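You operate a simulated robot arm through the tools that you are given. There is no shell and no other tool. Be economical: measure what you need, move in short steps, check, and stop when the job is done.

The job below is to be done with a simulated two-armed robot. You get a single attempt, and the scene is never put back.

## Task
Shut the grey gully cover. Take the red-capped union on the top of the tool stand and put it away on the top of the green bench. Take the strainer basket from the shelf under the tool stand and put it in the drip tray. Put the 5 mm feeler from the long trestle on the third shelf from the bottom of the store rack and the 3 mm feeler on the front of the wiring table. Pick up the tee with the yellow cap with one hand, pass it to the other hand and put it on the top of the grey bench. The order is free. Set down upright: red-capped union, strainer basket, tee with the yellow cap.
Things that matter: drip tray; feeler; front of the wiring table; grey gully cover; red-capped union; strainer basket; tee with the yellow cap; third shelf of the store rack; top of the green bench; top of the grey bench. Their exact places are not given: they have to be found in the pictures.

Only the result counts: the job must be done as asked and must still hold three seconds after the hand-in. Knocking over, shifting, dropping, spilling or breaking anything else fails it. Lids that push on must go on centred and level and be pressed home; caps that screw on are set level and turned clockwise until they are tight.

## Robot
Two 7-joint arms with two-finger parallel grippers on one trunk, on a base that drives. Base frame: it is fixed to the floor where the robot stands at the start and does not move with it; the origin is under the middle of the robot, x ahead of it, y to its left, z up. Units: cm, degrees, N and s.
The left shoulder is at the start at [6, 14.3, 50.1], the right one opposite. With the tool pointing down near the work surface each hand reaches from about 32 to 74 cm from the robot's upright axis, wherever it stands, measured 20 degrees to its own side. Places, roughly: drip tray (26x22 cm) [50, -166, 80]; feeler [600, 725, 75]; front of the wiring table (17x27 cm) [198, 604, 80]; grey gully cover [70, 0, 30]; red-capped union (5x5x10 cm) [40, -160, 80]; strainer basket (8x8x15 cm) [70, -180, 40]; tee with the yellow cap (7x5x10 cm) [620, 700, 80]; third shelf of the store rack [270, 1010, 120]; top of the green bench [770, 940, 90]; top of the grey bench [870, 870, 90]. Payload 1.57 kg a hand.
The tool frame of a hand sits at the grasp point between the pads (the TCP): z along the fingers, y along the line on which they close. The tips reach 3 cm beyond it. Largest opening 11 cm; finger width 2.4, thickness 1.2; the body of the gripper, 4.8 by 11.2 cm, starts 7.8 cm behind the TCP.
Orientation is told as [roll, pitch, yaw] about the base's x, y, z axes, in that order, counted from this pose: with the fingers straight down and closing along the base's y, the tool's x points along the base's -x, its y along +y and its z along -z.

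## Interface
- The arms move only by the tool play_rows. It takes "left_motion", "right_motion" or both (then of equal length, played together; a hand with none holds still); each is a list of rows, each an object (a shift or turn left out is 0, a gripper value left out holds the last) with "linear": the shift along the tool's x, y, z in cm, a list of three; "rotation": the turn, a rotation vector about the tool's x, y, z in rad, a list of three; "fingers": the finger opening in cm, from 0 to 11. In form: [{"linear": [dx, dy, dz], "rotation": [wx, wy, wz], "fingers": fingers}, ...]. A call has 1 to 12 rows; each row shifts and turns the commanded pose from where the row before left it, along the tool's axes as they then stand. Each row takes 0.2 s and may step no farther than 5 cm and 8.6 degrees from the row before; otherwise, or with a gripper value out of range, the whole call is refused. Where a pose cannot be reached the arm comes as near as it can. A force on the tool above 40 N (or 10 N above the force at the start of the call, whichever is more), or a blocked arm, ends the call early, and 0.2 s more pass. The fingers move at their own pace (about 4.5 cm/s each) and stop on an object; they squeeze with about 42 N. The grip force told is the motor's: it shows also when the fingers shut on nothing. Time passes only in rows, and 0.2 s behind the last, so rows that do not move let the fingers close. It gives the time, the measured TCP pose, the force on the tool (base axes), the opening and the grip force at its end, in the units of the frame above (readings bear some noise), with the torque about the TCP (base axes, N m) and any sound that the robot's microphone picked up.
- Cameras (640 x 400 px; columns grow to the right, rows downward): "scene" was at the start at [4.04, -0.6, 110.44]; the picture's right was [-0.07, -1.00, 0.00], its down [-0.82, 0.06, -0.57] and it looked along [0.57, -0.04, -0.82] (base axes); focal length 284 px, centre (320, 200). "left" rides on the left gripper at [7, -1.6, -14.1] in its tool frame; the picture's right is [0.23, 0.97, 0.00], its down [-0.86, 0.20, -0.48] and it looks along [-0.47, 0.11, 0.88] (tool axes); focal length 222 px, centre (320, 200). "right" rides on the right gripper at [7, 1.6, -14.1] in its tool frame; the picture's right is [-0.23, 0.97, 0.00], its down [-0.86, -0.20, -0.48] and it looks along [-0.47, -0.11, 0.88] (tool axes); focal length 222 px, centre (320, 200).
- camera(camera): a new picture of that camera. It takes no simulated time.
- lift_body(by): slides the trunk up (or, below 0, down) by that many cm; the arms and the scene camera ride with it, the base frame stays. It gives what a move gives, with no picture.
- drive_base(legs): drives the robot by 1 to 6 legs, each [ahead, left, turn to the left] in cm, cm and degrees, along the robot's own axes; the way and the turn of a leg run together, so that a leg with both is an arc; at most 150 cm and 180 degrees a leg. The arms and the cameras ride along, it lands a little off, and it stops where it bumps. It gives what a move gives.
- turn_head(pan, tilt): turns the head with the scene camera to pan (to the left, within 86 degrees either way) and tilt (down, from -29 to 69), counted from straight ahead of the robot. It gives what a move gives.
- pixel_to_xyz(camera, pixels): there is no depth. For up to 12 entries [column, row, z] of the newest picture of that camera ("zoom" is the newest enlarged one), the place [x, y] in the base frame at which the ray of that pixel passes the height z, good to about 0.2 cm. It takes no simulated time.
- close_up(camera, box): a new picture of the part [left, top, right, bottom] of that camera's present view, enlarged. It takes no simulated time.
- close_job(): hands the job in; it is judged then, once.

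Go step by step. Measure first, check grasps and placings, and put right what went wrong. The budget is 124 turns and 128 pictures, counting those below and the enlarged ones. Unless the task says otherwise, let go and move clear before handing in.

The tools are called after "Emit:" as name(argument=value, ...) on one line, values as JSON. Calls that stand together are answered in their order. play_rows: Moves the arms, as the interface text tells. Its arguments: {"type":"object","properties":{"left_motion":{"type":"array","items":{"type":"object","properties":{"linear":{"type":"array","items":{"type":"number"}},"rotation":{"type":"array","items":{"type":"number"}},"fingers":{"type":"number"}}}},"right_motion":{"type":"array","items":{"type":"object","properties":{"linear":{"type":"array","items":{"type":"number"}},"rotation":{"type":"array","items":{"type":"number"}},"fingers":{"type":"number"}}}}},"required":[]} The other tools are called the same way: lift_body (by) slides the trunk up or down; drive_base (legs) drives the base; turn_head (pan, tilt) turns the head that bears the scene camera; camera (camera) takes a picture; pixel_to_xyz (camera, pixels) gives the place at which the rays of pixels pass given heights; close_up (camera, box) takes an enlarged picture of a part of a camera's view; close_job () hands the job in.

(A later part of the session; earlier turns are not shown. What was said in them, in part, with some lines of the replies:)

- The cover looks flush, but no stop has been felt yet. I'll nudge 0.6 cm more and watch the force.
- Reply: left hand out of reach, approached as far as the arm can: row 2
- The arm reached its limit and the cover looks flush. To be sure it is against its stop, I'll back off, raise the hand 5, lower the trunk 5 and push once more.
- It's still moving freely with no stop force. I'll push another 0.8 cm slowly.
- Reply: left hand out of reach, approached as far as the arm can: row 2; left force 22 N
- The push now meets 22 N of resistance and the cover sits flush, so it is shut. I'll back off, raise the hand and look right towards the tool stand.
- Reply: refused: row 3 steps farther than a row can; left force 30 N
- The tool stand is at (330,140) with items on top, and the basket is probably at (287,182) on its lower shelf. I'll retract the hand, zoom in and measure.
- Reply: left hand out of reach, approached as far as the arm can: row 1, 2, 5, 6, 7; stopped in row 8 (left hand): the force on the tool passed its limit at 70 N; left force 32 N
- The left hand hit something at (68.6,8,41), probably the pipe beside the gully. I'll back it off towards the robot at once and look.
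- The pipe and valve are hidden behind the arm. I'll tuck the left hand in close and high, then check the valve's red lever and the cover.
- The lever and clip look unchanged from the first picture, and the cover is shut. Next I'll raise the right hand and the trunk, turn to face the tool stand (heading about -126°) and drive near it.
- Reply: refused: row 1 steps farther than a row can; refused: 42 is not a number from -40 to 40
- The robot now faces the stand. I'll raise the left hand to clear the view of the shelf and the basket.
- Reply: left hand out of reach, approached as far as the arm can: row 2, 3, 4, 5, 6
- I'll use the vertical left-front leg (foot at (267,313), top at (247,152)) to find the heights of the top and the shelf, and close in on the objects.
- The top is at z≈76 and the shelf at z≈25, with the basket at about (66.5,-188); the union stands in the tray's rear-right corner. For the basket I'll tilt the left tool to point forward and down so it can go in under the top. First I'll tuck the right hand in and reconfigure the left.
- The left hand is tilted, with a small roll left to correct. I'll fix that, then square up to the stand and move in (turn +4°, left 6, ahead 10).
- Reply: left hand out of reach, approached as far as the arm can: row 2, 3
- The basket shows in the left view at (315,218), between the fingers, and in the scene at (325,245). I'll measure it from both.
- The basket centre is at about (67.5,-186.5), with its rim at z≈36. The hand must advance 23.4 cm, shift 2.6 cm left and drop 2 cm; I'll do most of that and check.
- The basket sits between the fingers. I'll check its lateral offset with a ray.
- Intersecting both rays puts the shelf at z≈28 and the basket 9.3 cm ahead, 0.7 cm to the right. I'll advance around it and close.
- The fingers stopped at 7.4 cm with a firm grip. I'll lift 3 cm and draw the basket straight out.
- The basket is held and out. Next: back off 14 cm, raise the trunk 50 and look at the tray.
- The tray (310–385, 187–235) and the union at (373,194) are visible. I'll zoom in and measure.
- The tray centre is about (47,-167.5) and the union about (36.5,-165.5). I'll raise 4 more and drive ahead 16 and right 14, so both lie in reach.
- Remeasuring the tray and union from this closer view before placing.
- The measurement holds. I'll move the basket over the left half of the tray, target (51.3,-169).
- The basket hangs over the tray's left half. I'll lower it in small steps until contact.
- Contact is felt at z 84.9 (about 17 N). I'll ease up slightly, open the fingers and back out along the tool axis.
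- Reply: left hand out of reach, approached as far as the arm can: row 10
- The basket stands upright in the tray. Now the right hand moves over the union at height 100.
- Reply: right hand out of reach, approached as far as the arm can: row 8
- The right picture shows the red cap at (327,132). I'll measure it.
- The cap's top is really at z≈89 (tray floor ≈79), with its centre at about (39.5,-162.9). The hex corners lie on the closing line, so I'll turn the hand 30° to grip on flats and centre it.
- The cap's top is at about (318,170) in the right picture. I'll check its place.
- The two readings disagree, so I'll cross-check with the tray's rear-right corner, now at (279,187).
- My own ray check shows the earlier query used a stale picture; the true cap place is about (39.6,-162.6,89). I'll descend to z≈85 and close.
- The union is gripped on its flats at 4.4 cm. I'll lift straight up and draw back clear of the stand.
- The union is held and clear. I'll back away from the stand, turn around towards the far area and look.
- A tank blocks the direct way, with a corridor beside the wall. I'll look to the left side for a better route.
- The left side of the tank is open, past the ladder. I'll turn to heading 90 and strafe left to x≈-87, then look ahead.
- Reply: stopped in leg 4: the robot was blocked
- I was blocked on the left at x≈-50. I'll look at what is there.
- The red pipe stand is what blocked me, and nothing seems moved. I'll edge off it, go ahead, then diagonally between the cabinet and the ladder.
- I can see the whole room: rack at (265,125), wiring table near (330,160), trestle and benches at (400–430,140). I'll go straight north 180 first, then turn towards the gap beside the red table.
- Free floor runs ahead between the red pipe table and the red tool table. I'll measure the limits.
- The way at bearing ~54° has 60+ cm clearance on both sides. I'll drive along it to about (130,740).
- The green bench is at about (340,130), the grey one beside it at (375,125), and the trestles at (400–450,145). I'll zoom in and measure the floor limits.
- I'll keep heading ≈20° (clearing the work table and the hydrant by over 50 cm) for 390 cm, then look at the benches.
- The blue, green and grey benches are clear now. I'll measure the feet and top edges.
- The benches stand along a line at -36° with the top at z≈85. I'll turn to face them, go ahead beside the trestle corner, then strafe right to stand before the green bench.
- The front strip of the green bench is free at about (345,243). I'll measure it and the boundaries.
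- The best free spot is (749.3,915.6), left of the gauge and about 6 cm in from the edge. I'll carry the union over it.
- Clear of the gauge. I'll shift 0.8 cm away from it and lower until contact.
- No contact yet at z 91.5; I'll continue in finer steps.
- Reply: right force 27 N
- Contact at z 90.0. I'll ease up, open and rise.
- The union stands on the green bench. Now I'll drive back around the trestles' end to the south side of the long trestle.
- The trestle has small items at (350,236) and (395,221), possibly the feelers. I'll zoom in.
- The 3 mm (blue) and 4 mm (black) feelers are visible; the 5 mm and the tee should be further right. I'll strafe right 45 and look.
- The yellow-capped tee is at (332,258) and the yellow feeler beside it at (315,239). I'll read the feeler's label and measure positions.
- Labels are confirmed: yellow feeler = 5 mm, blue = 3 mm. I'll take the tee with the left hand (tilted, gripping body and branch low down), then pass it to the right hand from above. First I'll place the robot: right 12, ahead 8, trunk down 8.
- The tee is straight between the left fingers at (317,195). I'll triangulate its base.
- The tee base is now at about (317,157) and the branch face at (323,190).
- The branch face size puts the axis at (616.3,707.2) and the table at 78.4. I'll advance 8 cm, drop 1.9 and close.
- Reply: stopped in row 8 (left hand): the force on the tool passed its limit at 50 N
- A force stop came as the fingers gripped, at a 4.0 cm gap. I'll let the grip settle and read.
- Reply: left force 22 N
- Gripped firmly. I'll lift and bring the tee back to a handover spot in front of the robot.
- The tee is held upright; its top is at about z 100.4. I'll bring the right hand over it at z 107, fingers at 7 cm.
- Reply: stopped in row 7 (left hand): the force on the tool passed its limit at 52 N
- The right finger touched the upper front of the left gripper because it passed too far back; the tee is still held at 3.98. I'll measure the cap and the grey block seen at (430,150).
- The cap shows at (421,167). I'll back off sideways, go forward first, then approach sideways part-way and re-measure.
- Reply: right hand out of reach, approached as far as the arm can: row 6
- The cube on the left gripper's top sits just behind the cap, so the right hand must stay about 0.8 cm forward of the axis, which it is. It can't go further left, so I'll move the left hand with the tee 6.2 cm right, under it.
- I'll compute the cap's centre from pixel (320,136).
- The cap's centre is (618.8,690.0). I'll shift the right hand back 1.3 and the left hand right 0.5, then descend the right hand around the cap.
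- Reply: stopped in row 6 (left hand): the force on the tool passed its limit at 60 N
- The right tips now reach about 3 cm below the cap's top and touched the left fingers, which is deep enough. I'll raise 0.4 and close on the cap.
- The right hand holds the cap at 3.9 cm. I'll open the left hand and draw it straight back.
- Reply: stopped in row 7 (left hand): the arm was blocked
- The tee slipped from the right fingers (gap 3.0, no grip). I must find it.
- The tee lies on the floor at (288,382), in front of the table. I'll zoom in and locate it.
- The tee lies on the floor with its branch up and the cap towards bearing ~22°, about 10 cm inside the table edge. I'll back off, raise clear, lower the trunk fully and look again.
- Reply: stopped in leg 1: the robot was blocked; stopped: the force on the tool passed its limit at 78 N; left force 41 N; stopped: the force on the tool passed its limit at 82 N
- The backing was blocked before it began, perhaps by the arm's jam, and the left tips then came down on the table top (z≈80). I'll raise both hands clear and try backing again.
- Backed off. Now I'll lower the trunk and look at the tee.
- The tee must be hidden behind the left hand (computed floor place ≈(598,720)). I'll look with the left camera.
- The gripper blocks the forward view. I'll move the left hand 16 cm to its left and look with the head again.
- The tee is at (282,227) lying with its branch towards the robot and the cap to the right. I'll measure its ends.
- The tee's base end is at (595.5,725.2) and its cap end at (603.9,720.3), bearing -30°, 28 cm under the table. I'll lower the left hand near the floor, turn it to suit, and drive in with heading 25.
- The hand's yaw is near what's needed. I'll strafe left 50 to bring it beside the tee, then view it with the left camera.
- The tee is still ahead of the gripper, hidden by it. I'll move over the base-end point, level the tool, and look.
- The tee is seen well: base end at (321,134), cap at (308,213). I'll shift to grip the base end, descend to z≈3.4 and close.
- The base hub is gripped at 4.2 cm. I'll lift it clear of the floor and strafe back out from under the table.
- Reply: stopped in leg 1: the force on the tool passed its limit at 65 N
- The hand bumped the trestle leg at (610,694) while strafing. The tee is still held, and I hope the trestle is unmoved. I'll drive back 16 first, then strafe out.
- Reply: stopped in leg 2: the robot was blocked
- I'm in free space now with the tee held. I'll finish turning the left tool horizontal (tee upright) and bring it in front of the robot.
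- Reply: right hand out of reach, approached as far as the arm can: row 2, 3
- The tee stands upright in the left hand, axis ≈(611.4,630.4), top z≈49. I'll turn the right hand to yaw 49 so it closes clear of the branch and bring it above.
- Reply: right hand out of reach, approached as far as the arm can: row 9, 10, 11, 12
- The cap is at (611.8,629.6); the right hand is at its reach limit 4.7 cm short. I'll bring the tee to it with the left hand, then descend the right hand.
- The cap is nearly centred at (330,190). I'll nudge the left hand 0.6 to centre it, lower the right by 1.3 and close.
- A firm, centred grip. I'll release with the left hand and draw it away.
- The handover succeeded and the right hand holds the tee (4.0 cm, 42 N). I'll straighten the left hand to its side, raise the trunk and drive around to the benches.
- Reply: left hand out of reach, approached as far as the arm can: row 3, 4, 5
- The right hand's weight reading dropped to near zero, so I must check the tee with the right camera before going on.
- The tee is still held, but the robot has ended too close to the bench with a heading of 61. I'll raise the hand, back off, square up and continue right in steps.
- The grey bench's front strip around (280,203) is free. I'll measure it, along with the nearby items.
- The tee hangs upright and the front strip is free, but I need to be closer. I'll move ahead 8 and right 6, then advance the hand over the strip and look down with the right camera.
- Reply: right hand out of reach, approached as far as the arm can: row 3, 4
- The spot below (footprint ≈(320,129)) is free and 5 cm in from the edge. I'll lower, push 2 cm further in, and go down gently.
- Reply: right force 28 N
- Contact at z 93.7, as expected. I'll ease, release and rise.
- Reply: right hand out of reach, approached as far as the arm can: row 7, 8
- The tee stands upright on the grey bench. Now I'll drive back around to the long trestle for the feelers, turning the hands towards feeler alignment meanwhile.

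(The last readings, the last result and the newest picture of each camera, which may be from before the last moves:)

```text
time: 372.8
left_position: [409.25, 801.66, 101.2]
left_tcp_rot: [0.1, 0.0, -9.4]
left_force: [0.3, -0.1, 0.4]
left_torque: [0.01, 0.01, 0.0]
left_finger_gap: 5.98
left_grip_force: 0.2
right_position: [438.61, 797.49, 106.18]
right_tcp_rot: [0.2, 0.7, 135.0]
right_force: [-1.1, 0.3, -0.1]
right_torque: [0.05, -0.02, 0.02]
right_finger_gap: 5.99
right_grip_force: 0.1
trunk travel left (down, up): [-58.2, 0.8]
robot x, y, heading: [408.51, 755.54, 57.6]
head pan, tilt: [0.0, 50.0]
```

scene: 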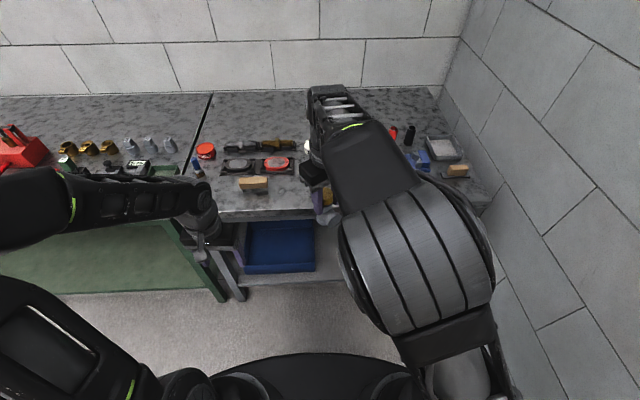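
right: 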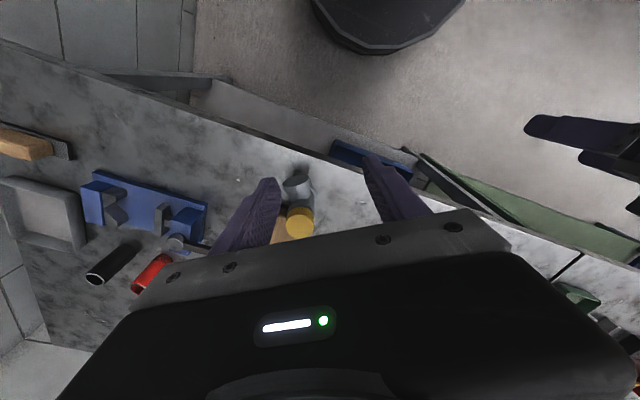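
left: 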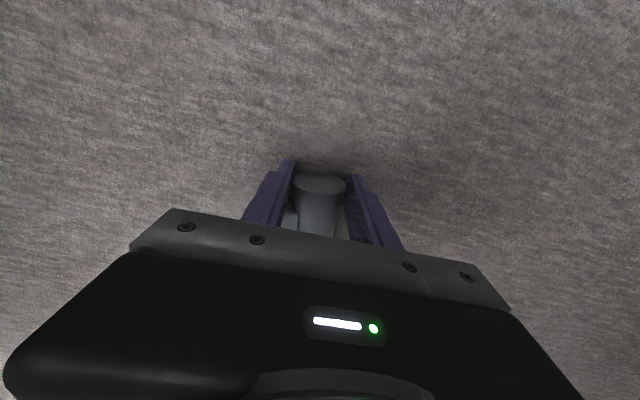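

Both hands are turned. I'll square up and strafe in front of the feelers, then look.

Emit:
drive_base(legs=[[0, 0, -3.6], [0, -90, 0], [0, -87, 0], [24, 0, 0]])

Emit:
turn_head(pan=0, tilt=52)

Emit:
camera(camera="scene")

```text
time: 383.7
left_position: [571.18, 714.16, 101.16]
left_tcp_rot: [0.0, 0.1, -12.7]
left_force: [0.4, 1.1, 0.5]
left_torque: [-0.04, 0.01, 0.01]
left_finger_gap: 6.01
left_grip_force: 0.1
right_position: [600.17, 708.19, 106.18]
right_tcp_rot: [0.3, 0.7, 131.7]
right_force: [0.2, 1.1, -0.6]
right_torque: [-0.04, 0.05, -0.02]
right_finger_gap: 5.98
right_grip_force: 0.0
trunk travel left (down, up): [-58.2, 0.8]
robot x, y, heading: [567.82, 667.6, 53.9]
head pan, tilt: [0.0, 50.0]
```

```text
time: 384.3
left_position: [571.15, 714.04, 101.11]
left_tcp_rot: [0.2, 0.1, -12.7]
left_force: [-0.4, 0.0, 0.7]
left_torque: [0.0, -0.01, 0.05]
left_finger_gap: 5.99
left_grip_force: 0.0
right_position: [600.07, 708.04, 106.26]
right_tcp_rot: [0.1, 0.8, 131.7]
right_force: [0.9, 0.5, 0.1]
right_torque: [0.0, -0.02, 0.03]
right_finger_gap: 5.99
right_grip_force: 0.1
trunk travel left (down, up): [-58.2, 0.8]
robot x, y, heading: [567.93, 667.71, 54.3]
head pan, tilt: [0.0, 52.0]
```

```text
9 pictures are left
```

scene: 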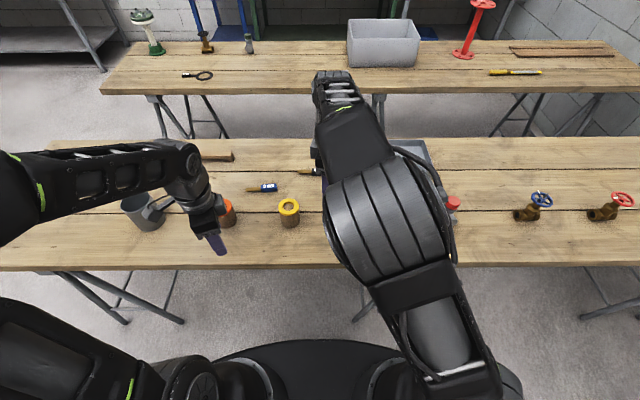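

The 3 mm feeler is at (268,187). I'll measure it to calibrate the 5 mm estimate, since the right arm hides that one.

Emit:
pixel_to_xyz(camera="scene", pixels=[[268, 187, 80.7], [247, 189, 80], [260, 188, 80.7], [276, 186, 80.7], [289, 204, 88]])

```text
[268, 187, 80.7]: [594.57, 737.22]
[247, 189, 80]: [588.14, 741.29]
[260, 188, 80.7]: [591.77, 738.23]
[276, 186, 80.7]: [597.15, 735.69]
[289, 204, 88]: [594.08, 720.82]
```

The 3 mm handle is at (594.5,737.0), agreeing with my earlier estimate, so the 5 mm handle is at about (620.3,716.6). I'll move both hands over their feelers.

Emit:
play_rows(left_motion=[{"linear": [-2.22, 3.45, 0]}, {"linear": [-2.22, 3.45, 0]}, {"linear": [-2.22, 3.45, 0]}, {"linear": [-2.22, 3.45, 0]}, {"linear": [-2.22, 3.45, 0]}, {"linear": [-2.22, 3.45, 0]}, {"linear": [-2.22, 3.45, 0]}, {"linear": [-2.22, 3.45, 0]}, {"rotation": [0, 0, 0.14]}, {"rotation": [0, 0, 0.14]}, {"linear": [0, 0, 4.5]}, {"linear": [0, 0, 4.5]}], right_motion=[{"linear": [0.875, -2.6, 0]}, {"linear": [0.875, -2.6, 0]}, {"linear": [0.875, -2.6, 0]}, {"linear": [0.875, -2.6, 0]}, {"linear": [0.875, -2.6, 0]}, {"linear": [0.875, -2.6, 0]}, {"linear": [0.875, -2.6, 0]}, {"linear": [0.875, -2.6, 0]}, {"linear": [0, 0, 4.5]}, {"linear": [0, 0, 4.5]}, {"linear": [0, 0, 4.5]}, {}])

Emit:
camera(camera="left")

Emit:
camera(camera="right")

```text
time: 386.9
left_position: [591.16, 733.93, 91.51]
left_tcp_rot: [0.2, 0.0, -28.8]
left_force: [1.2, 1.0, -0.1]
left_torque: [-0.01, -0.01, -0.01]
left_finger_gap: 6.0
left_grip_force: 0.0
left hand out of reach, approached as far as the arm can: row 7, 8
right_position: [612.21, 708.33, 90.73]
right_tcp_rot: [0.3, 0.8, 131.7]
right_force: [-0.2, 1.4, 0.3]
right_torque: [0.0, 0.01, 0.01]
right_finger_gap: 5.99
right_grip_force: 0.0
right hand out of reach, approached as far as the arm can: row 4, 5, 6, 7, 8, 11
trunk travel left (down, up): [-58.2, 0.8]
robot x, y, heading: [568.12, 667.74, 54.1]
head pan, tilt: [0.0, 52.0]
```

```text
8 pictures are left
```

left: 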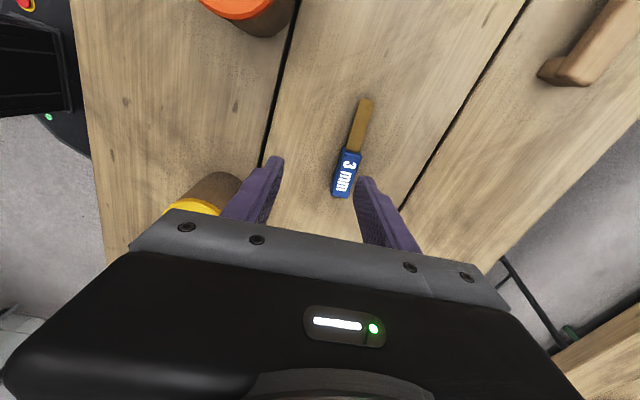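

```text
7 pictures are left
```

right: 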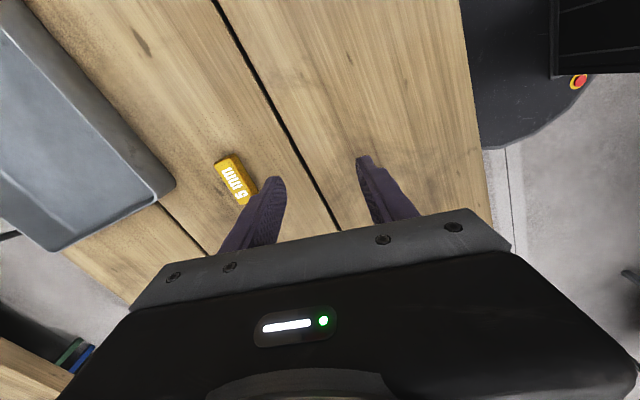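

Both feelers are seen: 3 mm at (346,175) in the left view, 5 mm at (236,180) in the right. I'll measure both.

Emit:
pixel_to_xyz(camera="left", pixels=[[346, 174, 80.7], [341, 195, 80.7], [352, 152, 80.7]])

Emit:
pixel_to_xyz(camera="right", pixels=[[236, 180, 80.7], [226, 160, 80.7], [248, 202, 80.7]])

```text
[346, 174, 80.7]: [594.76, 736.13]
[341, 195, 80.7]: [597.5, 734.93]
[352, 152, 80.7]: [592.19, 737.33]
```

```text
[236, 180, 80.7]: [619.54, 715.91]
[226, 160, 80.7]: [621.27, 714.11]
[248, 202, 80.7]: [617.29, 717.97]
```

Both hands need to go forward, so I'll drive ahead 6 cm, then correct with the arms.

Emit:
drive_base(legs=[[6, 0, 0]])

```text
time: 387.9
left_position: [594.74, 738.81, 91.52]
left_tcp_rot: [0.0, -0.1, -28.7]
left_force: [-0.5, 0.4, -0.5]
left_torque: [0.01, 0.01, 0.03]
left_finger_gap: 6.0
left_grip_force: 0.0
right_position: [615.96, 713.11, 90.86]
right_tcp_rot: [0.2, 0.8, 131.7]
right_force: [-0.3, 0.5, 0.2]
right_torque: [-0.03, 0.05, 0.02]
right_finger_gap: 5.99
right_grip_force: 0.0
trunk travel left (down, up): [-58.2, 0.8]
robot x, y, heading: [571.27, 672.75, 53.9]
head pan, tilt: [0.0, 52.0]
```

I'll centre both hands and descend to z≈83.2, then close.

Emit:
play_rows(left_motion=[{"linear": [-1.3, -2.25, 0]}, {"linear": [0, 0, 4]}, {"linear": [0, 0, 3]}, {"linear": [0, 0, 1.3]}, {"fingers": 0.5}, {"fingers": 0.5}, {"fingers": 0.5}, {"fingers": 0.5}, {"fingers": 0.5}], right_motion=[{"linear": [0.26, -4.5, 0]}, {"linear": [0, 0, 3.6]}, {"linear": [0, 0, 3]}, {"linear": [0, 0, 1.1]}, {"fingers": 0.5}, {"fingers": 0.5}, {"fingers": 0.5}, {"fingers": 0.5}, {"fingers": 0.5}])

```text
time: 389.9
left_position: [594.61, 736.22, 83.04]
left_tcp_rot: [0.1, -0.1, -28.8]
left_force: [-0.1, 0.3, -0.5]
left_torque: [0.01, 0.02, 0.0]
left_finger_gap: 2.11
left_grip_force: 34.3
right_position: [613.91, 711.95, 84.5]
right_tcp_rot: [0.0, 0.8, 131.6]
right_force: [0.2, 1.0, -0.1]
right_torque: [0.01, -0.04, -0.01]
right_finger_gap: 0.5
right_grip_force: 0.0
right hand out of reach, approached as far as the arm can: row 1, 2, 3, 4
trunk travel left (down, up): [-58.2, 0.8]
robot x, y, heading: [571.01, 672.47, 54.0]
head pan, tilt: [0.0, 52.0]
```

The left hand holds the 3 mm feeler (gap 2.1). The right couldn't reach at that wrist angle, so I'll lift both and re-place the robot, turned 25° left, so the 5 mm feeler is easy for the right hand.

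Emit:
play_rows(left_motion=[{"linear": [0, 0, -2]}, {"linear": [0, 0, -4.5]}, {"linear": [0, 0, -4.5]}, {"linear": [0, 0, -4.5]}], right_motion=[{"linear": [0, 0, -3], "fingers": 6}, {"linear": [0, 0, -4.5]}, {"linear": [0, 0, -4.5]}, {"linear": [0, 0, -3]}])

Emit:
drive_base(legs=[[0, -23.7, 0], [0, 0, 25], [2, 0, 0]])

Emit:
play_rows(right_motion=[{"rotation": [0, 0, 0.145]}, {"rotation": [0, 0, 0.145]}, {"rotation": [0, 0, 0.145]}])

```text
time: 390.9
left_position: [594.55, 735.97, 98.65]
left_tcp_rot: [0.2, 0.0, -28.8]
left_force: [0.1, 0.2, -0.4]
left_torque: [0.05, -0.01, 0.02]
left_finger_gap: 2.1
left_grip_force: 33.9
right_position: [613.93, 712.04, 99.74]
right_tcp_rot: [0.2, 0.8, 131.6]
right_force: [-0.2, -1.1, -1.0]
right_torque: [0.01, 0.02, -0.01]
right_finger_gap: 5.99
right_grip_force: 0.0
trunk travel left (down, up): [-58.2, 0.8]
robot x, y, heading: [571.57, 672.73, 54.1]
head pan, tilt: [0.0, 52.0]
```

```text
time: 394.2
left_position: [584.44, 728.67, 98.47]
left_tcp_rot: [0.1, 0.1, -3.8]
left_force: [0.3, 0.4, -0.4]
left_torque: [-0.04, 0.01, 0.0]
left_finger_gap: 2.08
left_grip_force: 34.2
right_position: [612.11, 715.22, 99.47]
right_tcp_rot: [0.2, 0.7, 156.7]
right_force: [1.2, 0.2, 0.5]
right_torque: [-0.06, 0.0, -0.02]
right_finger_gap: 5.99
right_grip_force: 0.0
trunk travel left (down, up): [-58.2, 0.8]
robot x, y, heading: [590.13, 661.72, 78.9]
head pan, tilt: [0.0, 52.0]
```

```text
time: 395.0
left_position: [584.49, 728.6, 98.65]
left_tcp_rot: [0.2, 0.0, -3.7]
left_force: [0.3, -0.8, -0.6]
left_torque: [0.02, -0.01, 0.0]
left_finger_gap: 2.09
left_grip_force: 34.9
right_position: [611.98, 715.1, 99.57]
right_tcp_rot: [-0.2, 0.9, 131.5]
right_force: [-0.7, 0.0, 0.3]
right_torque: [-0.01, 0.01, 0.01]
right_finger_gap: 6.01
right_grip_force: 0.1
trunk travel left (down, up): [-58.2, 0.8]
robot x, y, heading: [590.02, 661.34, 78.9]
head pan, tilt: [0.0, 52.0]
```

Now the right hand moves over the 5 mm handle at (619.5,715.9), descends and closes.

Emit:
play_rows(right_motion=[{"linear": [2.2, -3.08, 0]}, {"linear": [2.2, -3.08, 0]}, {"linear": [0, 0, 4.5]}, {"linear": [0, 0, 4.5]}, {"linear": [0, 0, 4.5]}, {"linear": [0, 0, 2.8]}, {"fingers": 0.5}, {"fingers": 0.5}, {"fingers": 0.5}, {"fingers": 0.5}, {"fingers": 0.5}])

Emit:
camera(camera="right")

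```text
time: 397.4
left_position: [584.51, 728.69, 98.77]
left_tcp_rot: [0.1, 0.1, -3.7]
left_force: [0.3, -0.4, -0.1]
left_torque: [-0.02, 0.02, 0.02]
left_finger_gap: 2.12
left_grip_force: 34.1
right_position: [617.24, 713.27, 88.72]
right_tcp_rot: [-0.3, 0.8, 131.7]
right_force: [-0.5, 0.0, -0.2]
right_torque: [-0.01, 0.02, 0.01]
right_finger_gap: 0.5
right_grip_force: 0.1
right hand out of reach, approached as far as the arm can: row 2, 3, 4, 5, 6
trunk travel left (down, up): [-58.2, 0.8]
robot x, y, heading: [590.09, 661.52, 79.0]
head pan, tilt: [0.0, 52.0]
```

```text
6 pictures are left
```

right: 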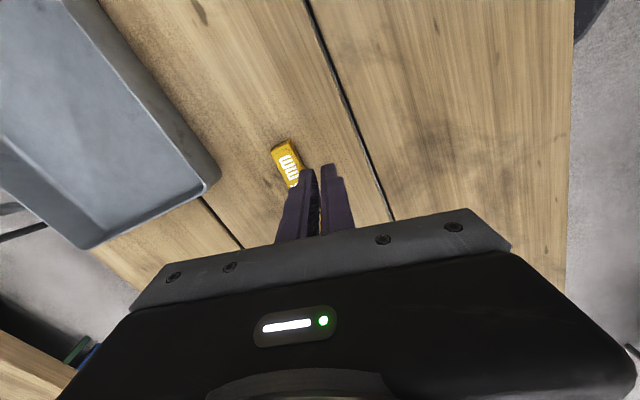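

The right hand needs about 3 cm forward and 5.5 cm down. I'll open, drive the base by that offset, lower the trunk and close.

Emit:
play_rows(right_motion=[{"fingers": 6}, {"fingers": 6}, {"fingers": 6}, {"fingers": 6}])

Emit:
drive_base(legs=[[3, -1.8, 0]])

Emit:
lift_body(by=-5.5)

Emit:
play_rows(right_motion=[{"fingers": 0.5}, {"fingers": 0.5}, {"fingers": 0.5}, {"fingers": 0.5}, {"fingers": 0.5}])

```text
time: 398.4
left_position: [584.43, 728.4, 98.64]
left_tcp_rot: [0.2, 0.0, -3.7]
left_force: [0.0, 0.2, -1.1]
left_torque: [0.03, 0.01, 0.0]
left_finger_gap: 2.1
left_grip_force: 33.7
right_position: [617.24, 713.26, 88.66]
right_tcp_rot: [-0.3, 0.9, 131.7]
right_force: [-0.5, 0.6, 0.0]
right_torque: [0.01, -0.02, 0.0]
right_finger_gap: 6.02
right_grip_force: 0.1
trunk travel left (down, up): [-58.2, 0.8]
robot x, y, heading: [589.95, 661.6, 79.1]
head pan, tilt: [0.0, 52.0]
```

```text
time: 399.3
left_position: [586.95, 731.17, 98.49]
left_tcp_rot: [0.0, 0.1, -3.8]
left_force: [0.5, 0.2, -1.1]
left_torque: [0.02, 0.04, -0.05]
left_finger_gap: 2.1
left_grip_force: 34.7
right_position: [619.57, 716.03, 88.55]
right_tcp_rot: [-0.2, 0.9, 131.7]
right_force: [0.4, 0.6, 0.1]
right_torque: [-0.02, 0.02, -0.01]
right_finger_gap: 5.98
right_grip_force: 0.2
trunk travel left (down, up): [-58.2, 0.8]
robot x, y, heading: [592.83, 664.33, 79.3]
head pan, tilt: [0.0, 52.0]
```

```text
time: 400.3
left_position: [586.78, 731.21, 93.07]
left_tcp_rot: [0.1, -0.1, -3.8]
left_force: [-0.8, -0.7, -0.4]
left_torque: [-0.02, 0.0, 0.04]
left_finger_gap: 2.09
left_grip_force: 34.5
right_position: [619.57, 715.92, 83.19]
right_tcp_rot: [-0.3, 0.9, 131.7]
right_force: [-0.2, -0.2, 0.8]
right_torque: [-0.04, -0.01, -0.02]
right_finger_gap: 5.99
right_grip_force: 0.1
trunk travel left (down, up): [-52.7, 6.3]
robot x, y, heading: [592.58, 664.06, 79.1]
head pan, tilt: [0.0, 52.0]
```

```text
time: 401.5
left_position: [586.84, 731.2, 93.13]
left_tcp_rot: [0.1, 0.0, -3.8]
left_force: [0.5, -0.5, -1.2]
left_torque: [-0.01, -0.03, -0.01]
left_finger_gap: 2.1
left_grip_force: 34.9
right_position: [619.7, 715.92, 83.06]
right_tcp_rot: [-0.3, 0.8, 131.7]
right_force: [-0.7, 0.6, -0.3]
right_torque: [-0.03, -0.01, 0.0]
right_finger_gap: 2.1
right_grip_force: 33.9
trunk travel left (down, up): [-52.7, 6.3]
robot x, y, heading: [592.45, 664.02, 79.4]
head pan, tilt: [0.0, 52.0]
```

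Both feelers are held (gaps 2.1). I'll raise, back away from the trestle and drive round its end towards the wiring table's far side.

Emit:
lift_body(by=6.3)

Emit:
play_rows(right_motion=[{"linear": [0, 0, -4]}, {"linear": [0, 0, -4]}])

Emit:
drive_base(legs=[[-25, 0, 0], [0, 0, -25], [10, 107, 0], [10, 107, 0], [0, 0, 180], [50, -79, 0]])

Emit:
turn_head(pan=0, tilt=25)

```text
time: 402.5
left_position: [586.84, 731.11, 99.47]
left_tcp_rot: [0.1, 0.0, -3.8]
left_force: [0.5, -0.1, -0.5]
left_torque: [-0.02, 0.01, 0.01]
left_finger_gap: 2.12
left_grip_force: 34.0
right_position: [619.63, 715.88, 89.36]
right_tcp_rot: [-0.3, 0.8, 131.7]
right_force: [0.2, -0.4, -1.3]
right_torque: [-0.01, -0.02, -0.01]
right_finger_gap: 2.09
right_grip_force: 34.3
trunk travel left (down, up): [-59.0, 0.0]
robot x, y, heading: [592.75, 663.76, 79.3]
head pan, tilt: [0.0, 52.0]
```

```text
time: 403.1
left_position: [586.72, 731.19, 99.38]
left_tcp_rot: [0.1, 0.0, -3.8]
left_force: [-0.5, 0.0, -0.7]
left_torque: [0.01, 0.03, 0.01]
left_finger_gap: 2.09
left_grip_force: 34.2
right_position: [619.66, 715.83, 97.48]
right_tcp_rot: [-0.3, 0.8, 131.8]
right_force: [0.8, -0.3, -0.8]
right_torque: [0.01, -0.01, 0.0]
right_finger_gap: 2.09
right_grip_force: 34.2
trunk travel left (down, up): [-59.0, 0.0]
robot x, y, heading: [592.37, 663.94, 79.3]
head pan, tilt: [0.0, 52.0]
```

```text
time: 427.8
left_position: [313.97, 717.24, 99.37]
left_tcp_rot: [0.1, 0.1, 152.9]
left_force: [-0.3, -0.6, 0.3]
left_torque: [0.0, 0.03, 0.04]
left_finger_gap: 2.11
left_grip_force: 34.6
right_position: [289.8, 744.29, 97.5]
right_tcp_rot: [-0.3, 0.7, -71.6]
right_force: [0.5, 0.3, -0.5]
right_torque: [0.02, 0.02, -0.03]
right_finger_gap: 2.11
right_grip_force: 34.5
trunk travel left (down, up): [-59.0, 0.0]
robot x, y, heading: [335.2, 781.56, -124.3]
head pan, tilt: [0.0, 52.0]
stopped in leg 6: the robot was blocked; the commanded pose is now the measured one
```

```text
time: 428.7
left_position: [314.08, 717.2, 99.34]
left_tcp_rot: [0.2, 0.1, 152.9]
left_force: [-0.4, 0.6, -0.5]
left_torque: [0.01, 0.02, 0.0]
left_finger_gap: 2.11
left_grip_force: 34.7
right_position: [289.89, 744.32, 97.45]
right_tcp_rot: [-0.3, 0.9, -71.6]
right_force: [-0.1, 0.4, -1.1]
right_torque: [0.01, -0.01, 0.02]
right_finger_gap: 2.08
right_grip_force: 34.7
trunk travel left (down, up): [-59.0, 0.0]
robot x, y, heading: [335.03, 781.12, -124.4]
head pan, tilt: [0.0, 25.0]
```

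I bumped near the small wooden table's corner. I'll back off and pass further north, then look at the wiring table.

Emit:
drive_base(legs=[[-25, 0, 0], [55, -86, 0], [55, 27, 0]])

Emit:
turn_head(pan=10, tilt=42)

Emit:
camera(camera="scene")

```text
time: 438.5
left_position: [218.53, 678.06, 99.27]
left_tcp_rot: [0.0, 0.1, 154.2]
left_force: [-0.6, 0.8, -1.5]
left_torque: [0.03, -0.01, 0.01]
left_finger_gap: 2.09
left_grip_force: 34.4
right_position: [193.81, 704.74, 97.42]
right_tcp_rot: [-0.4, 0.8, -70.3]
right_force: [0.0, -1.0, -0.7]
right_torque: [0.01, -0.01, 0.01]
right_finger_gap: 2.08
right_grip_force: 34.2
trunk travel left (down, up): [-59.0, 0.0]
robot x, y, heading: [238.78, 742.53, -123.0]
head pan, tilt: [0.0, 25.0]
```

```text
time: 439.3
left_position: [218.49, 678.21, 99.33]
left_tcp_rot: [0.0, 0.2, 154.2]
left_force: [0.6, 0.4, -0.4]
left_torque: [0.0, 0.0, 0.0]
left_finger_gap: 2.1
left_grip_force: 34.3
right_position: [193.77, 704.78, 97.45]
right_tcp_rot: [-0.3, 0.8, -70.4]
right_force: [0.1, -0.8, -1.0]
right_torque: [0.01, 0.02, 0.01]
right_finger_gap: 2.09
right_grip_force: 34.3
trunk travel left (down, up): [-59.0, 0.0]
robot x, y, heading: [238.59, 742.72, -122.9]
head pan, tilt: [10.0, 42.0]
```

```text
5 pictures are left
```

scene: 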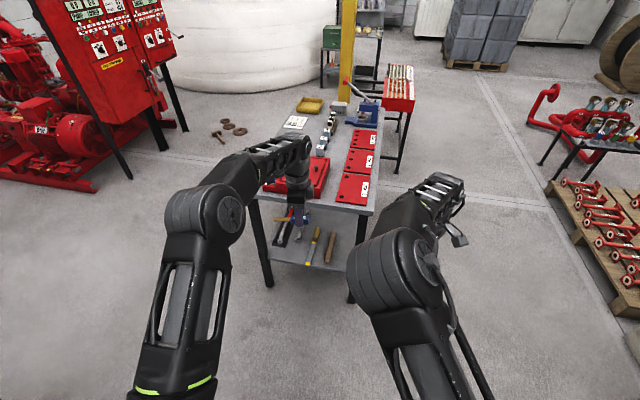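

The wiring table runs away from me; the given front spot (198,604) maps to about (289,138), a clear patch on its left side. I'll zoom in to check.

Emit:
close_up(camera="scene", box=[240, 80, 400, 215])

Emit:
pixel_to_xyz(camera="scene", pixels=[[289, 138, 80], [297, 121, 80], [282, 150, 80], [305, 140, 80], [255, 196, 80], [350, 210, 80], [355, 102, 80], [300, 150, 80], [310, 104, 80], [275, 145, 80]])

```text
2.96 times, centred on (320, 148) of scene
```

zoom: 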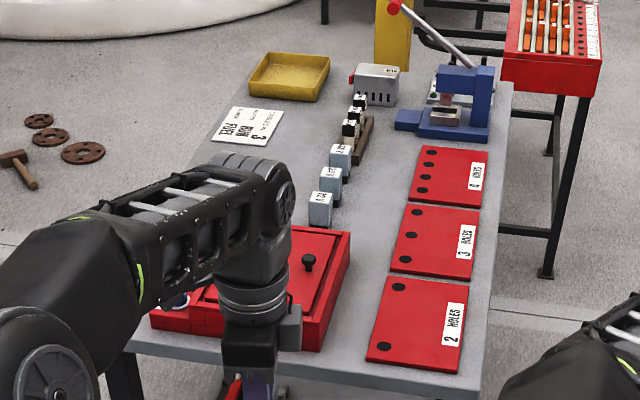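

```text
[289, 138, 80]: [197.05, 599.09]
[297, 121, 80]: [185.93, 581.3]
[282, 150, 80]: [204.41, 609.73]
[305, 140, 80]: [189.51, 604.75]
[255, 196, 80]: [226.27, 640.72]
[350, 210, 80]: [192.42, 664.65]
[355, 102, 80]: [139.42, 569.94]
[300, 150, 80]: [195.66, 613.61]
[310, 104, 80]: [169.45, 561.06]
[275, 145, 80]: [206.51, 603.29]
```

The front patch of the wiring table is free around (197,601), facing south-east. I'll drive round the table's corner to that side, facing it.

Emit:
drive_base(legs=[[38, 47.6, 0], [46.7, 62.3, 0], [0, 0, -92], [6, 44, 0]])

Emit:
camera(camera="left")

```text
time: 452.8
left_position: [189.1, 601.46, 99.36]
left_tcp_rot: [0.1, 0.0, 61.2]
left_force: [-0.5, -0.5, -0.5]
left_torque: [0.03, 0.01, 0.0]
left_finger_gap: 2.1
left_grip_force: 33.9
right_position: [216.67, 624.73, 97.61]
right_tcp_rot: [-0.3, 0.8, -163.3]
right_force: [-0.9, 0.3, -0.4]
right_torque: [-0.01, -0.04, -0.03]
right_finger_gap: 2.09
right_grip_force: 33.8
trunk travel left (down, up): [-59.0, 0.0]
robot x, y, heading: [252.47, 578.65, 144.3]
head pan, tilt: [10.0, 42.0]
```

```text
3 pictures are left
```

left: 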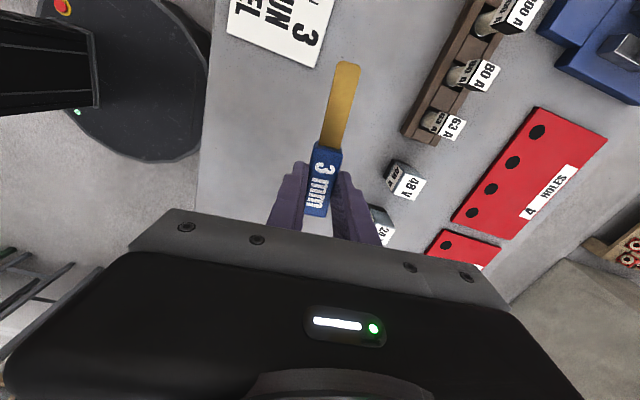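

The feeler is over the free patch, which lies to the left in this view. I'll shift 4 forward and 7.4 towards the edge, then lower to contact.

Emit:
play_rows(left_motion=[{"linear": [-2, -3.7, 0]}, {"linear": [-2, -3.7, 0]}, {"linear": [0, 0, 4.5]}, {"linear": [0, 0, 4.5]}, {"linear": [0, 0, 3.5]}, {"linear": [0, 0, 1]}, {"linear": [0, 0, 0.7]}, {"linear": [0, 0, 0.6]}, {"linear": [0, 0, 0.5]}, {"linear": [0, 0, 0.5]}, {"linear": [0, 0, 0.5]}, {}])

```text
time: 455.4
left_position: [197.5, 601.33, 83.18]
left_tcp_rot: [0.3, 0.0, 61.3]
left_force: [-0.9, -0.9, 12.9]
left_torque: [-0.04, -0.09, -0.06]
left_finger_gap: 2.09
left_grip_force: 34.2
right_position: [216.89, 624.81, 97.63]
right_tcp_rot: [-0.3, 0.7, -163.3]
right_force: [0.5, -1.0, 0.1]
right_torque: [0.0, -0.03, 0.02]
right_finger_gap: 2.09
right_grip_force: 33.7
trunk travel left (down, up): [-59.0, 0.0]
robot x, y, heading: [252.46, 578.26, 144.0]
head pan, tilt: [10.0, 42.0]
```

Contact at z 83.2. I'll release the 3 mm feeler, rise, and drive back out and north towards the rack.

Emit:
play_rows(left_motion=[{"linear": [0, 0, -0.1]}, {"fingers": 5}, {"fingers": 5}, {"fingers": 5}, {"linear": [0, 0, -3]}, {"linear": [0, 0, -4.5]}, {"linear": [0, 0, -4.5]}, {"linear": [0, 0, -4]}], right_motion=[{}, {}, {}, {}, {}, {}, {}, {}])

Emit:
drive_base(legs=[[-6, -44, 0], [0, 0, 92], [-46.7, -62.3, 0], [-38, -47.6, 0], [0, 0, 178], [58, 70, 0]])

Emit:
play_rows(right_motion=[{"rotation": [0, 0, 0.145]}, {"rotation": [0, 0, 0.145]}, {"rotation": [0, 0, 0.145]}, {"rotation": [0, 0, 0.145]}, {"rotation": [0, 0, 0.145]}, {"rotation": [0, 0, 0.145]}, {"linear": [0, 0, -4.5]}, {"linear": [1, 0, -4.5]}, {"linear": [1, 0, -4.5]}, {"linear": [1, 0, -4.5]}, {"linear": [1, 0, -4.5]}, {"linear": [1, 0, -4.5]}])

```text
time: 457.2
left_position: [197.19, 601.4, 99.08]
left_tcp_rot: [0.1, 0.1, 61.3]
left_force: [-1.1, -0.4, 0.0]
left_torque: [-0.01, -0.01, -0.03]
left_finger_gap: 5.02
left_grip_force: 0.0
right_position: [217.03, 624.84, 97.45]
right_tcp_rot: [-0.3, 0.7, -163.3]
right_force: [-0.9, 0.0, -0.1]
right_torque: [0.0, 0.0, 0.01]
right_finger_gap: 2.09
right_grip_force: 34.6
trunk travel left (down, up): [-59.0, 0.0]
robot x, y, heading: [252.34, 577.9, 144.0]
head pan, tilt: [10.0, 42.0]
```

```text
time: 482.3
left_position: [241.83, 885.56, 98.95]
left_tcp_rot: [0.1, 0.0, -26.9]
left_force: [-0.2, -0.1, -0.7]
left_torque: [-0.02, 0.0, -0.02]
left_finger_gap: 5.0
left_grip_force: 0.1
right_position: [265.92, 866.58, 97.53]
right_tcp_rot: [-0.3, 0.9, 108.5]
right_force: [-0.6, 0.6, -0.5]
right_torque: [-0.01, 0.03, -0.01]
right_finger_gap: 2.12
right_grip_force: 34.1
trunk travel left (down, up): [-59.0, 0.0]
robot x, y, heading: [220.51, 829.66, 56.1]
head pan, tilt: [10.0, 42.0]
```

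```text
time: 484.9
left_position: [241.82, 885.41, 98.94]
left_tcp_rot: [0.0, 0.0, -26.9]
left_force: [-0.4, 0.3, 0.5]
left_torque: [0.01, 0.05, 0.03]
left_finger_gap: 5.01
left_grip_force: 0.0
right_position: [262.95, 861.74, 117.83]
right_tcp_rot: [-0.9, -0.8, 58.6]
right_force: [0.3, -0.1, -1.0]
right_torque: [-0.01, 0.05, 0.06]
right_finger_gap: 2.12
right_grip_force: 34.2
right hand out of reach, approached as far as the arm can: row 11, 12
trunk travel left (down, up): [-59.0, 0.0]
robot x, y, heading: [220.75, 829.71, 56.0]
head pan, tilt: [10.0, 42.0]
```

The right hand is at z 118 with the 5 mm feeler. Time to look at the rack.

Emit:
turn_head(pan=12, tilt=15)

Emit:
camera(camera="scene")

Emit:
pixel_to_xyz(camera="scene", pixels=[[320, 200, 120], [250, 200, 120], [400, 200, 120], [320, 230, 120], [320, 180, 120], [450, 200, 120], [320, 250, 120], [250, 230, 120], [400, 230, 120]])

```text
time: 485.8
left_position: [241.82, 885.61, 99.06]
left_tcp_rot: [0.1, 0.0, -27.0]
left_force: [-0.7, -0.1, -0.1]
left_torque: [0.0, -0.01, 0.01]
left_finger_gap: 5.0
left_grip_force: 0.0
right_position: [262.82, 861.62, 117.85]
right_tcp_rot: [-0.9, -0.8, 58.8]
right_force: [0.2, 0.3, -1.1]
right_torque: [-0.01, 0.02, 0.01]
right_finger_gap: 2.11
right_grip_force: 34.4
trunk travel left (down, up): [-59.0, 0.0]
robot x, y, heading: [220.65, 829.25, 55.9]
head pan, tilt: [12.0, 15.0]
```

```text
2 pictures are left
```

scene: 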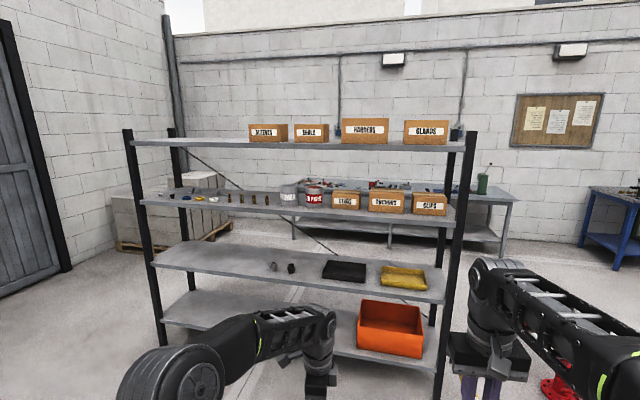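

```text
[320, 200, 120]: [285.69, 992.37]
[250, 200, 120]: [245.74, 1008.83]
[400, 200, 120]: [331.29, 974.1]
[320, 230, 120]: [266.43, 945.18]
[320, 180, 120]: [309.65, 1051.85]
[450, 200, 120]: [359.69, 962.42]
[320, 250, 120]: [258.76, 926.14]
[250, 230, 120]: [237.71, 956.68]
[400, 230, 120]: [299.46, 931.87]
```

The third shelf's front strip near (265,210) is free, in front of the small items. I'll turn and slightly tilt the right hand, raise it above shelf height, and drive 60 nearer.

Emit:
play_rows(right_motion=[{"rotation": [0, 0, -0.145]}, {"rotation": [0, 0, -0.145]}, {"rotation": [0, 0, -0.145]}, {"rotation": [0, 0, -0.145]}, {"rotation": [0, -0.14, 0]}, {"rotation": [0, -0.14, 0]}, {"linear": [-2.5, -2, -3.5]}, {"linear": [-2.5, -2, -3.5]}, {"linear": [-2.5, -2, -3.5]}, {"linear": [0, 0, -3]}])

Emit:
drive_base(legs=[[58, 0, -1]])

```text
time: 488.0
left_position: [241.93, 885.44, 98.99]
left_tcp_rot: [0.2, 0.2, -27.0]
left_force: [-0.4, 0.3, 1.1]
left_torque: [-0.03, -0.04, -0.02]
left_finger_gap: 5.04
left_grip_force: 0.0
right_position: [266.39, 862.97, 128.18]
right_tcp_rot: [-2.0, -17.3, 89.5]
right_force: [-0.2, -0.3, -1.3]
right_torque: [-0.01, -0.06, 0.0]
right_finger_gap: 2.11
right_grip_force: 34.3
right hand out of reach, approached as far as the arm can: row 1, 9, 10
trunk travel left (down, up): [-59.0, 0.0]
robot x, y, heading: [220.64, 829.34, 56.0]
head pan, tilt: [12.0, 15.0]
```

```text
time: 491.3
left_position: [275.7, 933.52, 98.95]
left_tcp_rot: [0.1, 0.2, -27.6]
left_force: [-0.4, -0.7, 0.2]
left_torque: [0.01, 0.0, 0.02]
left_finger_gap: 5.04
left_grip_force: 0.1
right_position: [299.79, 910.73, 128.05]
right_tcp_rot: [-2.0, -17.1, 88.9]
right_force: [-0.2, 0.4, -1.3]
right_torque: [0.02, 0.03, 0.0]
right_finger_gap: 2.1
right_grip_force: 34.8
trunk travel left (down, up): [-59.0, 0.0]
robot x, y, heading: [253.03, 877.71, 55.0]
head pan, tilt: [12.0, 15.0]
```

The hand is at z 128, above shelf level. I'll pull the left hand back, strafe left 78 to the free stretch, and come ahead 30.

Emit:
play_rows(left_motion=[{"linear": [0.6, -4.4, 0]}, {"linear": [0.6, -4.4, 0]}, {"linear": [0.6, -4.4, 0]}, {"linear": [0.6, -4.4, 0]}, {"linear": [0.4, -3, 0]}])

Emit:
drive_base(legs=[[0, 78, 0], [29, 0, 0]])

Emit:
camera(camera="right")

```text
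time: 492.5
left_position: [263.45, 916.01, 98.92]
left_tcp_rot: [0.1, 0.1, -27.6]
left_force: [-0.9, 0.2, -0.2]
left_torque: [0.03, -0.01, 0.01]
left_finger_gap: 5.01
left_grip_force: 0.1
right_position: [299.76, 910.67, 128.09]
right_tcp_rot: [-2.0, -17.3, 88.8]
right_force: [-0.3, -0.1, -1.2]
right_torque: [-0.01, -0.04, 0.0]
right_finger_gap: 2.12
right_grip_force: 34.0
trunk travel left (down, up): [-59.0, 0.0]
robot x, y, heading: [253.55, 877.87, 55.0]
head pan, tilt: [12.0, 15.0]
```

```text
time: 498.3
left_position: [217.33, 984.34, 99.06]
left_tcp_rot: [0.0, 0.2, -28.5]
left_force: [0.3, 0.7, 0.0]
left_torque: [-0.03, 0.02, 0.01]
left_finger_gap: 5.0
left_grip_force: 0.2
right_position: [253.42, 978.35, 128.13]
right_tcp_rot: [-1.9, -17.2, 88.0]
right_force: [-0.2, 0.5, 0.0]
right_torque: [-0.04, 0.02, -0.02]
right_finger_gap: 2.1
right_grip_force: 34.5
trunk travel left (down, up): [-59.0, 0.0]
robot x, y, heading: [206.67, 945.91, 54.3]
head pan, tilt: [12.0, 15.0]
```

```text
1 pictures are left
```

right: 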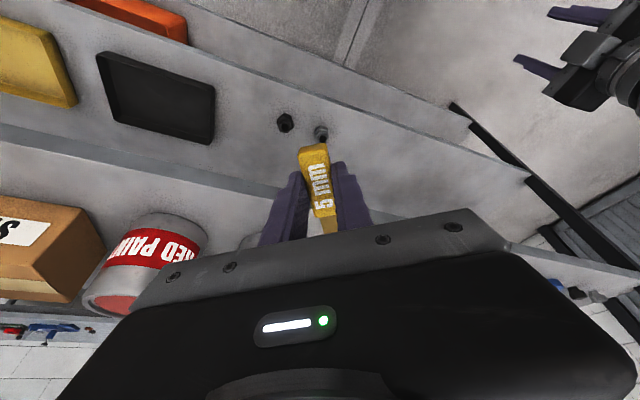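

The feeler is held, and the shelf edge is about 3.5 cm ahead of the hand's projection. I'll drive ahead 7.5 and lower gently until contact.

Emit:
drive_base(legs=[[7.5, 0, 0]])

Emit:
play_rows(right_motion=[{"linear": [0.35, 0, 1.15]}, {"linear": [0.3, 0, 0.95]}, {"linear": [0.2, 0, 0.7]}, {"linear": [0.15, 0, 0.5]}, {"linear": [0.15, 0, 0.5]}, {"linear": [0.12, 0, 0.4]}, {"linear": [0.12, 0, 0.4]}, {"linear": [0.12, 0, 0.4]}, {"linear": [0.12, 0, 0.4]}, {}])

```text
time: 499.3
left_position: [221.65, 990.54, 99.0]
left_tcp_rot: [0.0, 0.1, -28.5]
left_force: [0.3, -0.2, 0.3]
left_torque: [0.0, 0.02, -0.01]
left_finger_gap: 4.99
left_grip_force: 0.0
right_position: [257.94, 984.61, 128.1]
right_tcp_rot: [-2.0, -17.2, 88.0]
right_force: [0.7, 0.9, -1.1]
right_torque: [-0.02, 0.02, 0.01]
right_finger_gap: 2.08
right_grip_force: 34.6
trunk travel left (down, up): [-59.0, 0.0]
robot x, y, heading: [210.96, 952.16, 54.3]
head pan, tilt: [12.0, 15.0]
```

```text
time: 501.5
left_position: [221.62, 990.53, 99.01]
left_tcp_rot: [0.2, 0.1, -28.5]
left_force: [-0.1, -0.1, -0.4]
left_torque: [-0.02, 0.02, -0.04]
left_finger_gap: 5.01
left_grip_force: 0.1
right_position: [257.92, 984.57, 122.56]
right_tcp_rot: [-1.9, -17.4, 88.0]
right_force: [0.7, 0.5, -0.3]
right_torque: [-0.02, 0.0, 0.01]
right_finger_gap: 2.13
right_grip_force: 34.3
trunk travel left (down, up): [-59.0, 0.0]
robot x, y, heading: [210.78, 952.22, 54.6]
head pan, tilt: [12.0, 15.0]
5 turns are left
```

No contact yet at z 122.6. I'll keep lowering in small steps and take the last picture afterwards.

Emit:
play_rows(right_motion=[{"linear": [0.13, 0, 0.45]}, {"linear": [0.13, 0, 0.45]}, {"linear": [0.13, 0, 0.45]}, {"linear": [0.13, 0, 0.45]}, {"linear": [0.13, 0, 0.45]}, {"linear": [0.13, 0, 0.45]}, {"linear": [0.13, 0, 0.45]}, {}])

Emit:
camera(camera="right")

```text
time: 503.3
left_position: [221.57, 990.54, 99.03]
left_tcp_rot: [0.1, 0.1, -28.5]
left_force: [-0.4, 0.1, 0.0]
left_torque: [-0.01, -0.02, 0.0]
left_finger_gap: 5.01
left_grip_force: 0.0
right_position: [258.09, 984.55, 119.13]
right_tcp_rot: [-1.9, -17.2, 88.0]
right_force: [-0.6, 0.4, -0.6]
right_torque: [0.01, -0.02, -0.03]
right_finger_gap: 2.09
right_grip_force: 34.3
trunk travel left (down, up): [-59.0, 0.0]
robot x, y, heading: [211.23, 951.97, 54.5]
head pan, tilt: [12.0, 15.0]
```

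```text
0 pictures are left
4 turns are left
```

right: 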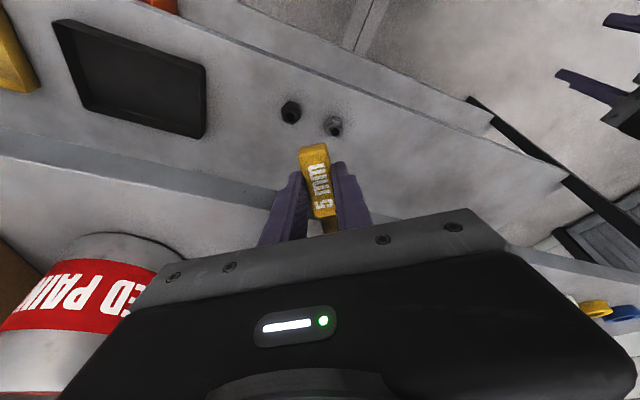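

The last picture shows the shelf edge just ahead of the handle; combining views, the shelf is at z≈117.6 and the edge about 2.7 cm ahead. I'll raise 4.5, drive ahead 7, and lower until contact.

Emit:
play_rows(right_motion=[{"linear": [-0.45, 0, -1.45]}, {"linear": [-0.45, 0, -1.45]}, {"linear": [-0.45, 0, -1.45]}])

Emit:
drive_base(legs=[[7.2, 0, 0]])

Emit:
play_rows(right_motion=[{"linear": [0.13, 0, 0.45]}, {"linear": [0.13, 0, 0.45]}, {"linear": [0.13, 0, 0.45]}, {"linear": [0.13, 0, 0.45]}, {"linear": [0.13, 0, 0.45]}, {"linear": [0.13, 0, 0.45]}, {"linear": [0.13, 0, 0.45]}, {"linear": [0.13, 0, 0.45]}, {"linear": [0.13, 0, 0.45]}, {"linear": [0.13, 0, 0.45]}, {}])

```text
time: 504.1
left_position: [221.74, 990.58, 99.01]
left_tcp_rot: [0.2, 0.1, -28.5]
left_force: [0.0, 0.5, 0.1]
left_torque: [-0.01, 0.0, 0.04]
left_finger_gap: 4.99
left_grip_force: 0.0
right_position: [257.83, 984.57, 123.65]
right_tcp_rot: [-1.9, -17.3, 88.0]
right_force: [0.0, 0.2, -1.3]
right_torque: [0.0, -0.01, -0.02]
right_finger_gap: 2.1
right_grip_force: 34.5
trunk travel left (down, up): [-59.0, 0.0]
robot x, y, heading: [210.97, 951.97, 54.4]
head pan, tilt: [12.0, 15.0]
```

```text
time: 505.1
left_position: [225.83, 996.58, 99.02]
left_tcp_rot: [-0.1, 0.2, -28.4]
left_force: [0.6, -0.4, -0.5]
left_torque: [-0.03, 0.01, 0.01]
left_finger_gap: 5.0
left_grip_force: 0.0
right_position: [262.11, 990.75, 123.71]
right_tcp_rot: [-1.9, -17.2, 88.0]
right_force: [0.2, 0.3, -0.9]
right_torque: [-0.07, 0.0, -0.03]
right_finger_gap: 2.13
right_grip_force: 34.5
trunk travel left (down, up): [-59.0, 0.0]
robot x, y, heading: [215.11, 958.08, 54.5]
head pan, tilt: [12.0, 15.0]
```

```text
time: 507.1
left_position: [225.79, 996.31, 99.07]
left_tcp_rot: [0.2, 0.1, -28.4]
left_force: [1.0, -0.3, 0.4]
left_torque: [0.02, -0.03, 0.0]
left_finger_gap: 5.01
left_grip_force: 0.1
right_position: [262.22, 990.73, 120.35]
right_tcp_rot: [-2.3, -18.1, 88.3]
right_force: [-4.1, -3.6, 19.8]
right_torque: [-0.45, 0.33, -0.01]
right_finger_gap: 2.08
right_grip_force: 34.1
trunk travel left (down, up): [-59.0, 0.0]
robot x, y, heading: [215.23, 957.96, 54.4]
head pan, tilt: [12.0, 15.0]
stopped in row 9 (right hand): the force on the tool passed its limit at 45 N (the readings are from after the stop); the commanded pose is now the measured one
3 turns are left
```

Contact with the shelf at z 120.35. I'll lift slightly, go 2 cm further in for safety, set it down, release, and back away.

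Emit:
play_rows(right_motion=[{"linear": [-0.3, 0, -0.95]}])

Emit:
drive_base(legs=[[2.2, 0, 0]])

Emit:
play_rows(right_motion=[{"linear": [0.12, 0, 0.4]}, {"linear": [0.11, 0, 0.35]}, {}])

Emit:
play_rows(right_motion=[{"fingers": 4}, {"fingers": 4}, {"fingers": 4}, {"linear": [0, 0, -1]}, {"linear": [0, 0, -3]}, {"linear": [0, 0, -4]}, {}])

Emit:
drive_base(legs=[[-25, 0, 0]])

```text
time: 507.6
left_position: [225.82, 996.41, 98.98]
left_tcp_rot: [0.1, 0.1, -28.4]
left_force: [-0.6, -0.7, -0.1]
left_torque: [0.01, -0.01, 0.03]
left_finger_gap: 5.01
left_grip_force: 0.0
right_position: [262.23, 990.77, 120.93]
right_tcp_rot: [-2.3, -17.8, 88.3]
right_force: [-0.4, 0.9, -0.7]
right_torque: [-0.02, -0.04, -0.05]
right_finger_gap: 2.13
right_grip_force: 34.6
trunk travel left (down, up): [-59.0, 0.0]
robot x, y, heading: [215.63, 958.39, 54.5]
head pan, tilt: [12.0, 15.0]
```

```text
time: 508.4
left_position: [227.13, 998.3, 99.02]
left_tcp_rot: [0.0, 0.2, -28.3]
left_force: [0.4, 0.4, -0.5]
left_torque: [0.0, 0.04, 0.0]
left_finger_gap: 5.0
left_grip_force: 0.0
right_position: [263.73, 992.7, 120.91]
right_tcp_rot: [-2.1, -17.9, 88.1]
right_force: [0.4, 0.5, -0.4]
right_torque: [-0.06, 0.0, 0.01]
right_finger_gap: 2.12
right_grip_force: 34.0
trunk travel left (down, up): [-59.0, 0.0]
robot x, y, heading: [216.6, 960.0, 54.6]
head pan, tilt: [12.0, 15.0]
```

```text
time: 509.1
left_position: [227.02, 998.19, 99.05]
left_tcp_rot: [0.0, 0.0, -28.5]
left_force: [0.5, 0.9, 0.1]
left_torque: [0.04, -0.01, 0.01]
left_finger_gap: 5.02
left_grip_force: 0.0
right_position: [263.58, 992.6, 120.37]
right_tcp_rot: [-2.4, -18.0, 88.2]
right_force: [1.4, 0.6, 9.0]
right_torque: [-0.1, 0.04, 0.01]
right_finger_gap: 2.12
right_grip_force: 34.3
trunk travel left (down, up): [-59.0, 0.0]
robot x, y, heading: [216.82, 960.2, 54.3]
head pan, tilt: [12.0, 15.0]
```

```text
time: 510.8
left_position: [227.12, 998.31, 99.0]
left_tcp_rot: [0.2, 0.1, -28.4]
left_force: [0.1, -0.7, -0.6]
left_torque: [0.02, -0.01, 0.0]
left_finger_gap: 5.02
left_grip_force: 0.0
right_position: [263.27, 990.11, 128.0]
right_tcp_rot: [-2.3, -17.8, 88.1]
right_force: [0.2, -0.4, 0.7]
right_torque: [0.02, -0.03, -0.01]
right_finger_gap: 4.0
right_grip_force: 0.1
trunk travel left (down, up): [-59.0, 0.0]
robot x, y, heading: [216.11, 959.49, 54.8]
head pan, tilt: [12.0, 15.0]
```

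```text
time: 512.6
left_position: [212.05, 977.23, 99.04]
left_tcp_rot: [0.1, 0.1, -28.2]
left_force: [0.2, 0.0, -1.0]
left_torque: [0.01, 0.01, -0.03]
left_finger_gap: 4.99
left_grip_force: 0.1
right_position: [248.28, 969.32, 127.88]
right_tcp_rot: [-2.3, -17.8, 88.3]
right_force: [0.1, -0.3, -0.2]
right_torque: [0.0, -0.06, 0.01]
right_finger_gap: 4.0
right_grip_force: 0.2
trunk travel left (down, up): [-59.0, 0.0]
robot x, y, heading: [201.89, 939.21, 54.8]
head pan, tilt: [12.0, 15.0]
2 turns are left
```

The 5 mm feeler was released in contact with the third shelf, and both hands are clear. I have no pictures left to confirm how it settled, so I'm handing in.

Emit:
close_job()

```text
The job is handed in.
```

I handed the job in with every step carried out, but the tee was dropped once, and the last two placings were judged by contact force, not seen.

- **Grey gully cover:** shut. I pushed it until it met its stop.
- **Red-capped union:** stands upright near the front of the green bench, seen after release.
- **Strainer basket:** stands upright in the drip tray, seen after release.
- **Tee with the yellow cap:** it slipped and fell to the floor on the first handover. I picked it up again with the left hand, passed it to the right, and set it upright on the grey bench, seen after release.
- **3 mm feeler:** laid on a free patch on the south-east side of the wiring table. I chose the spot from the rough coordinates and did not photograph it after release.
- **5 mm feeler:** released while touching the third shelf of the store rack, an estimated 3–5 cm in from the front edge. I had no pictures left to see how it settled.

**Bumps along the way:**
- The left hand pressed on the pipe beside the gully. The valve lever looked unchanged afterwards.
- It also struck a trestle leg and came down on the long trestle's top.
- The base was stopped by the red pipe stand, and I think by the corner of the small wooden table.
- I saw nothing displaced in the pictures I had, but I did not check every spot.
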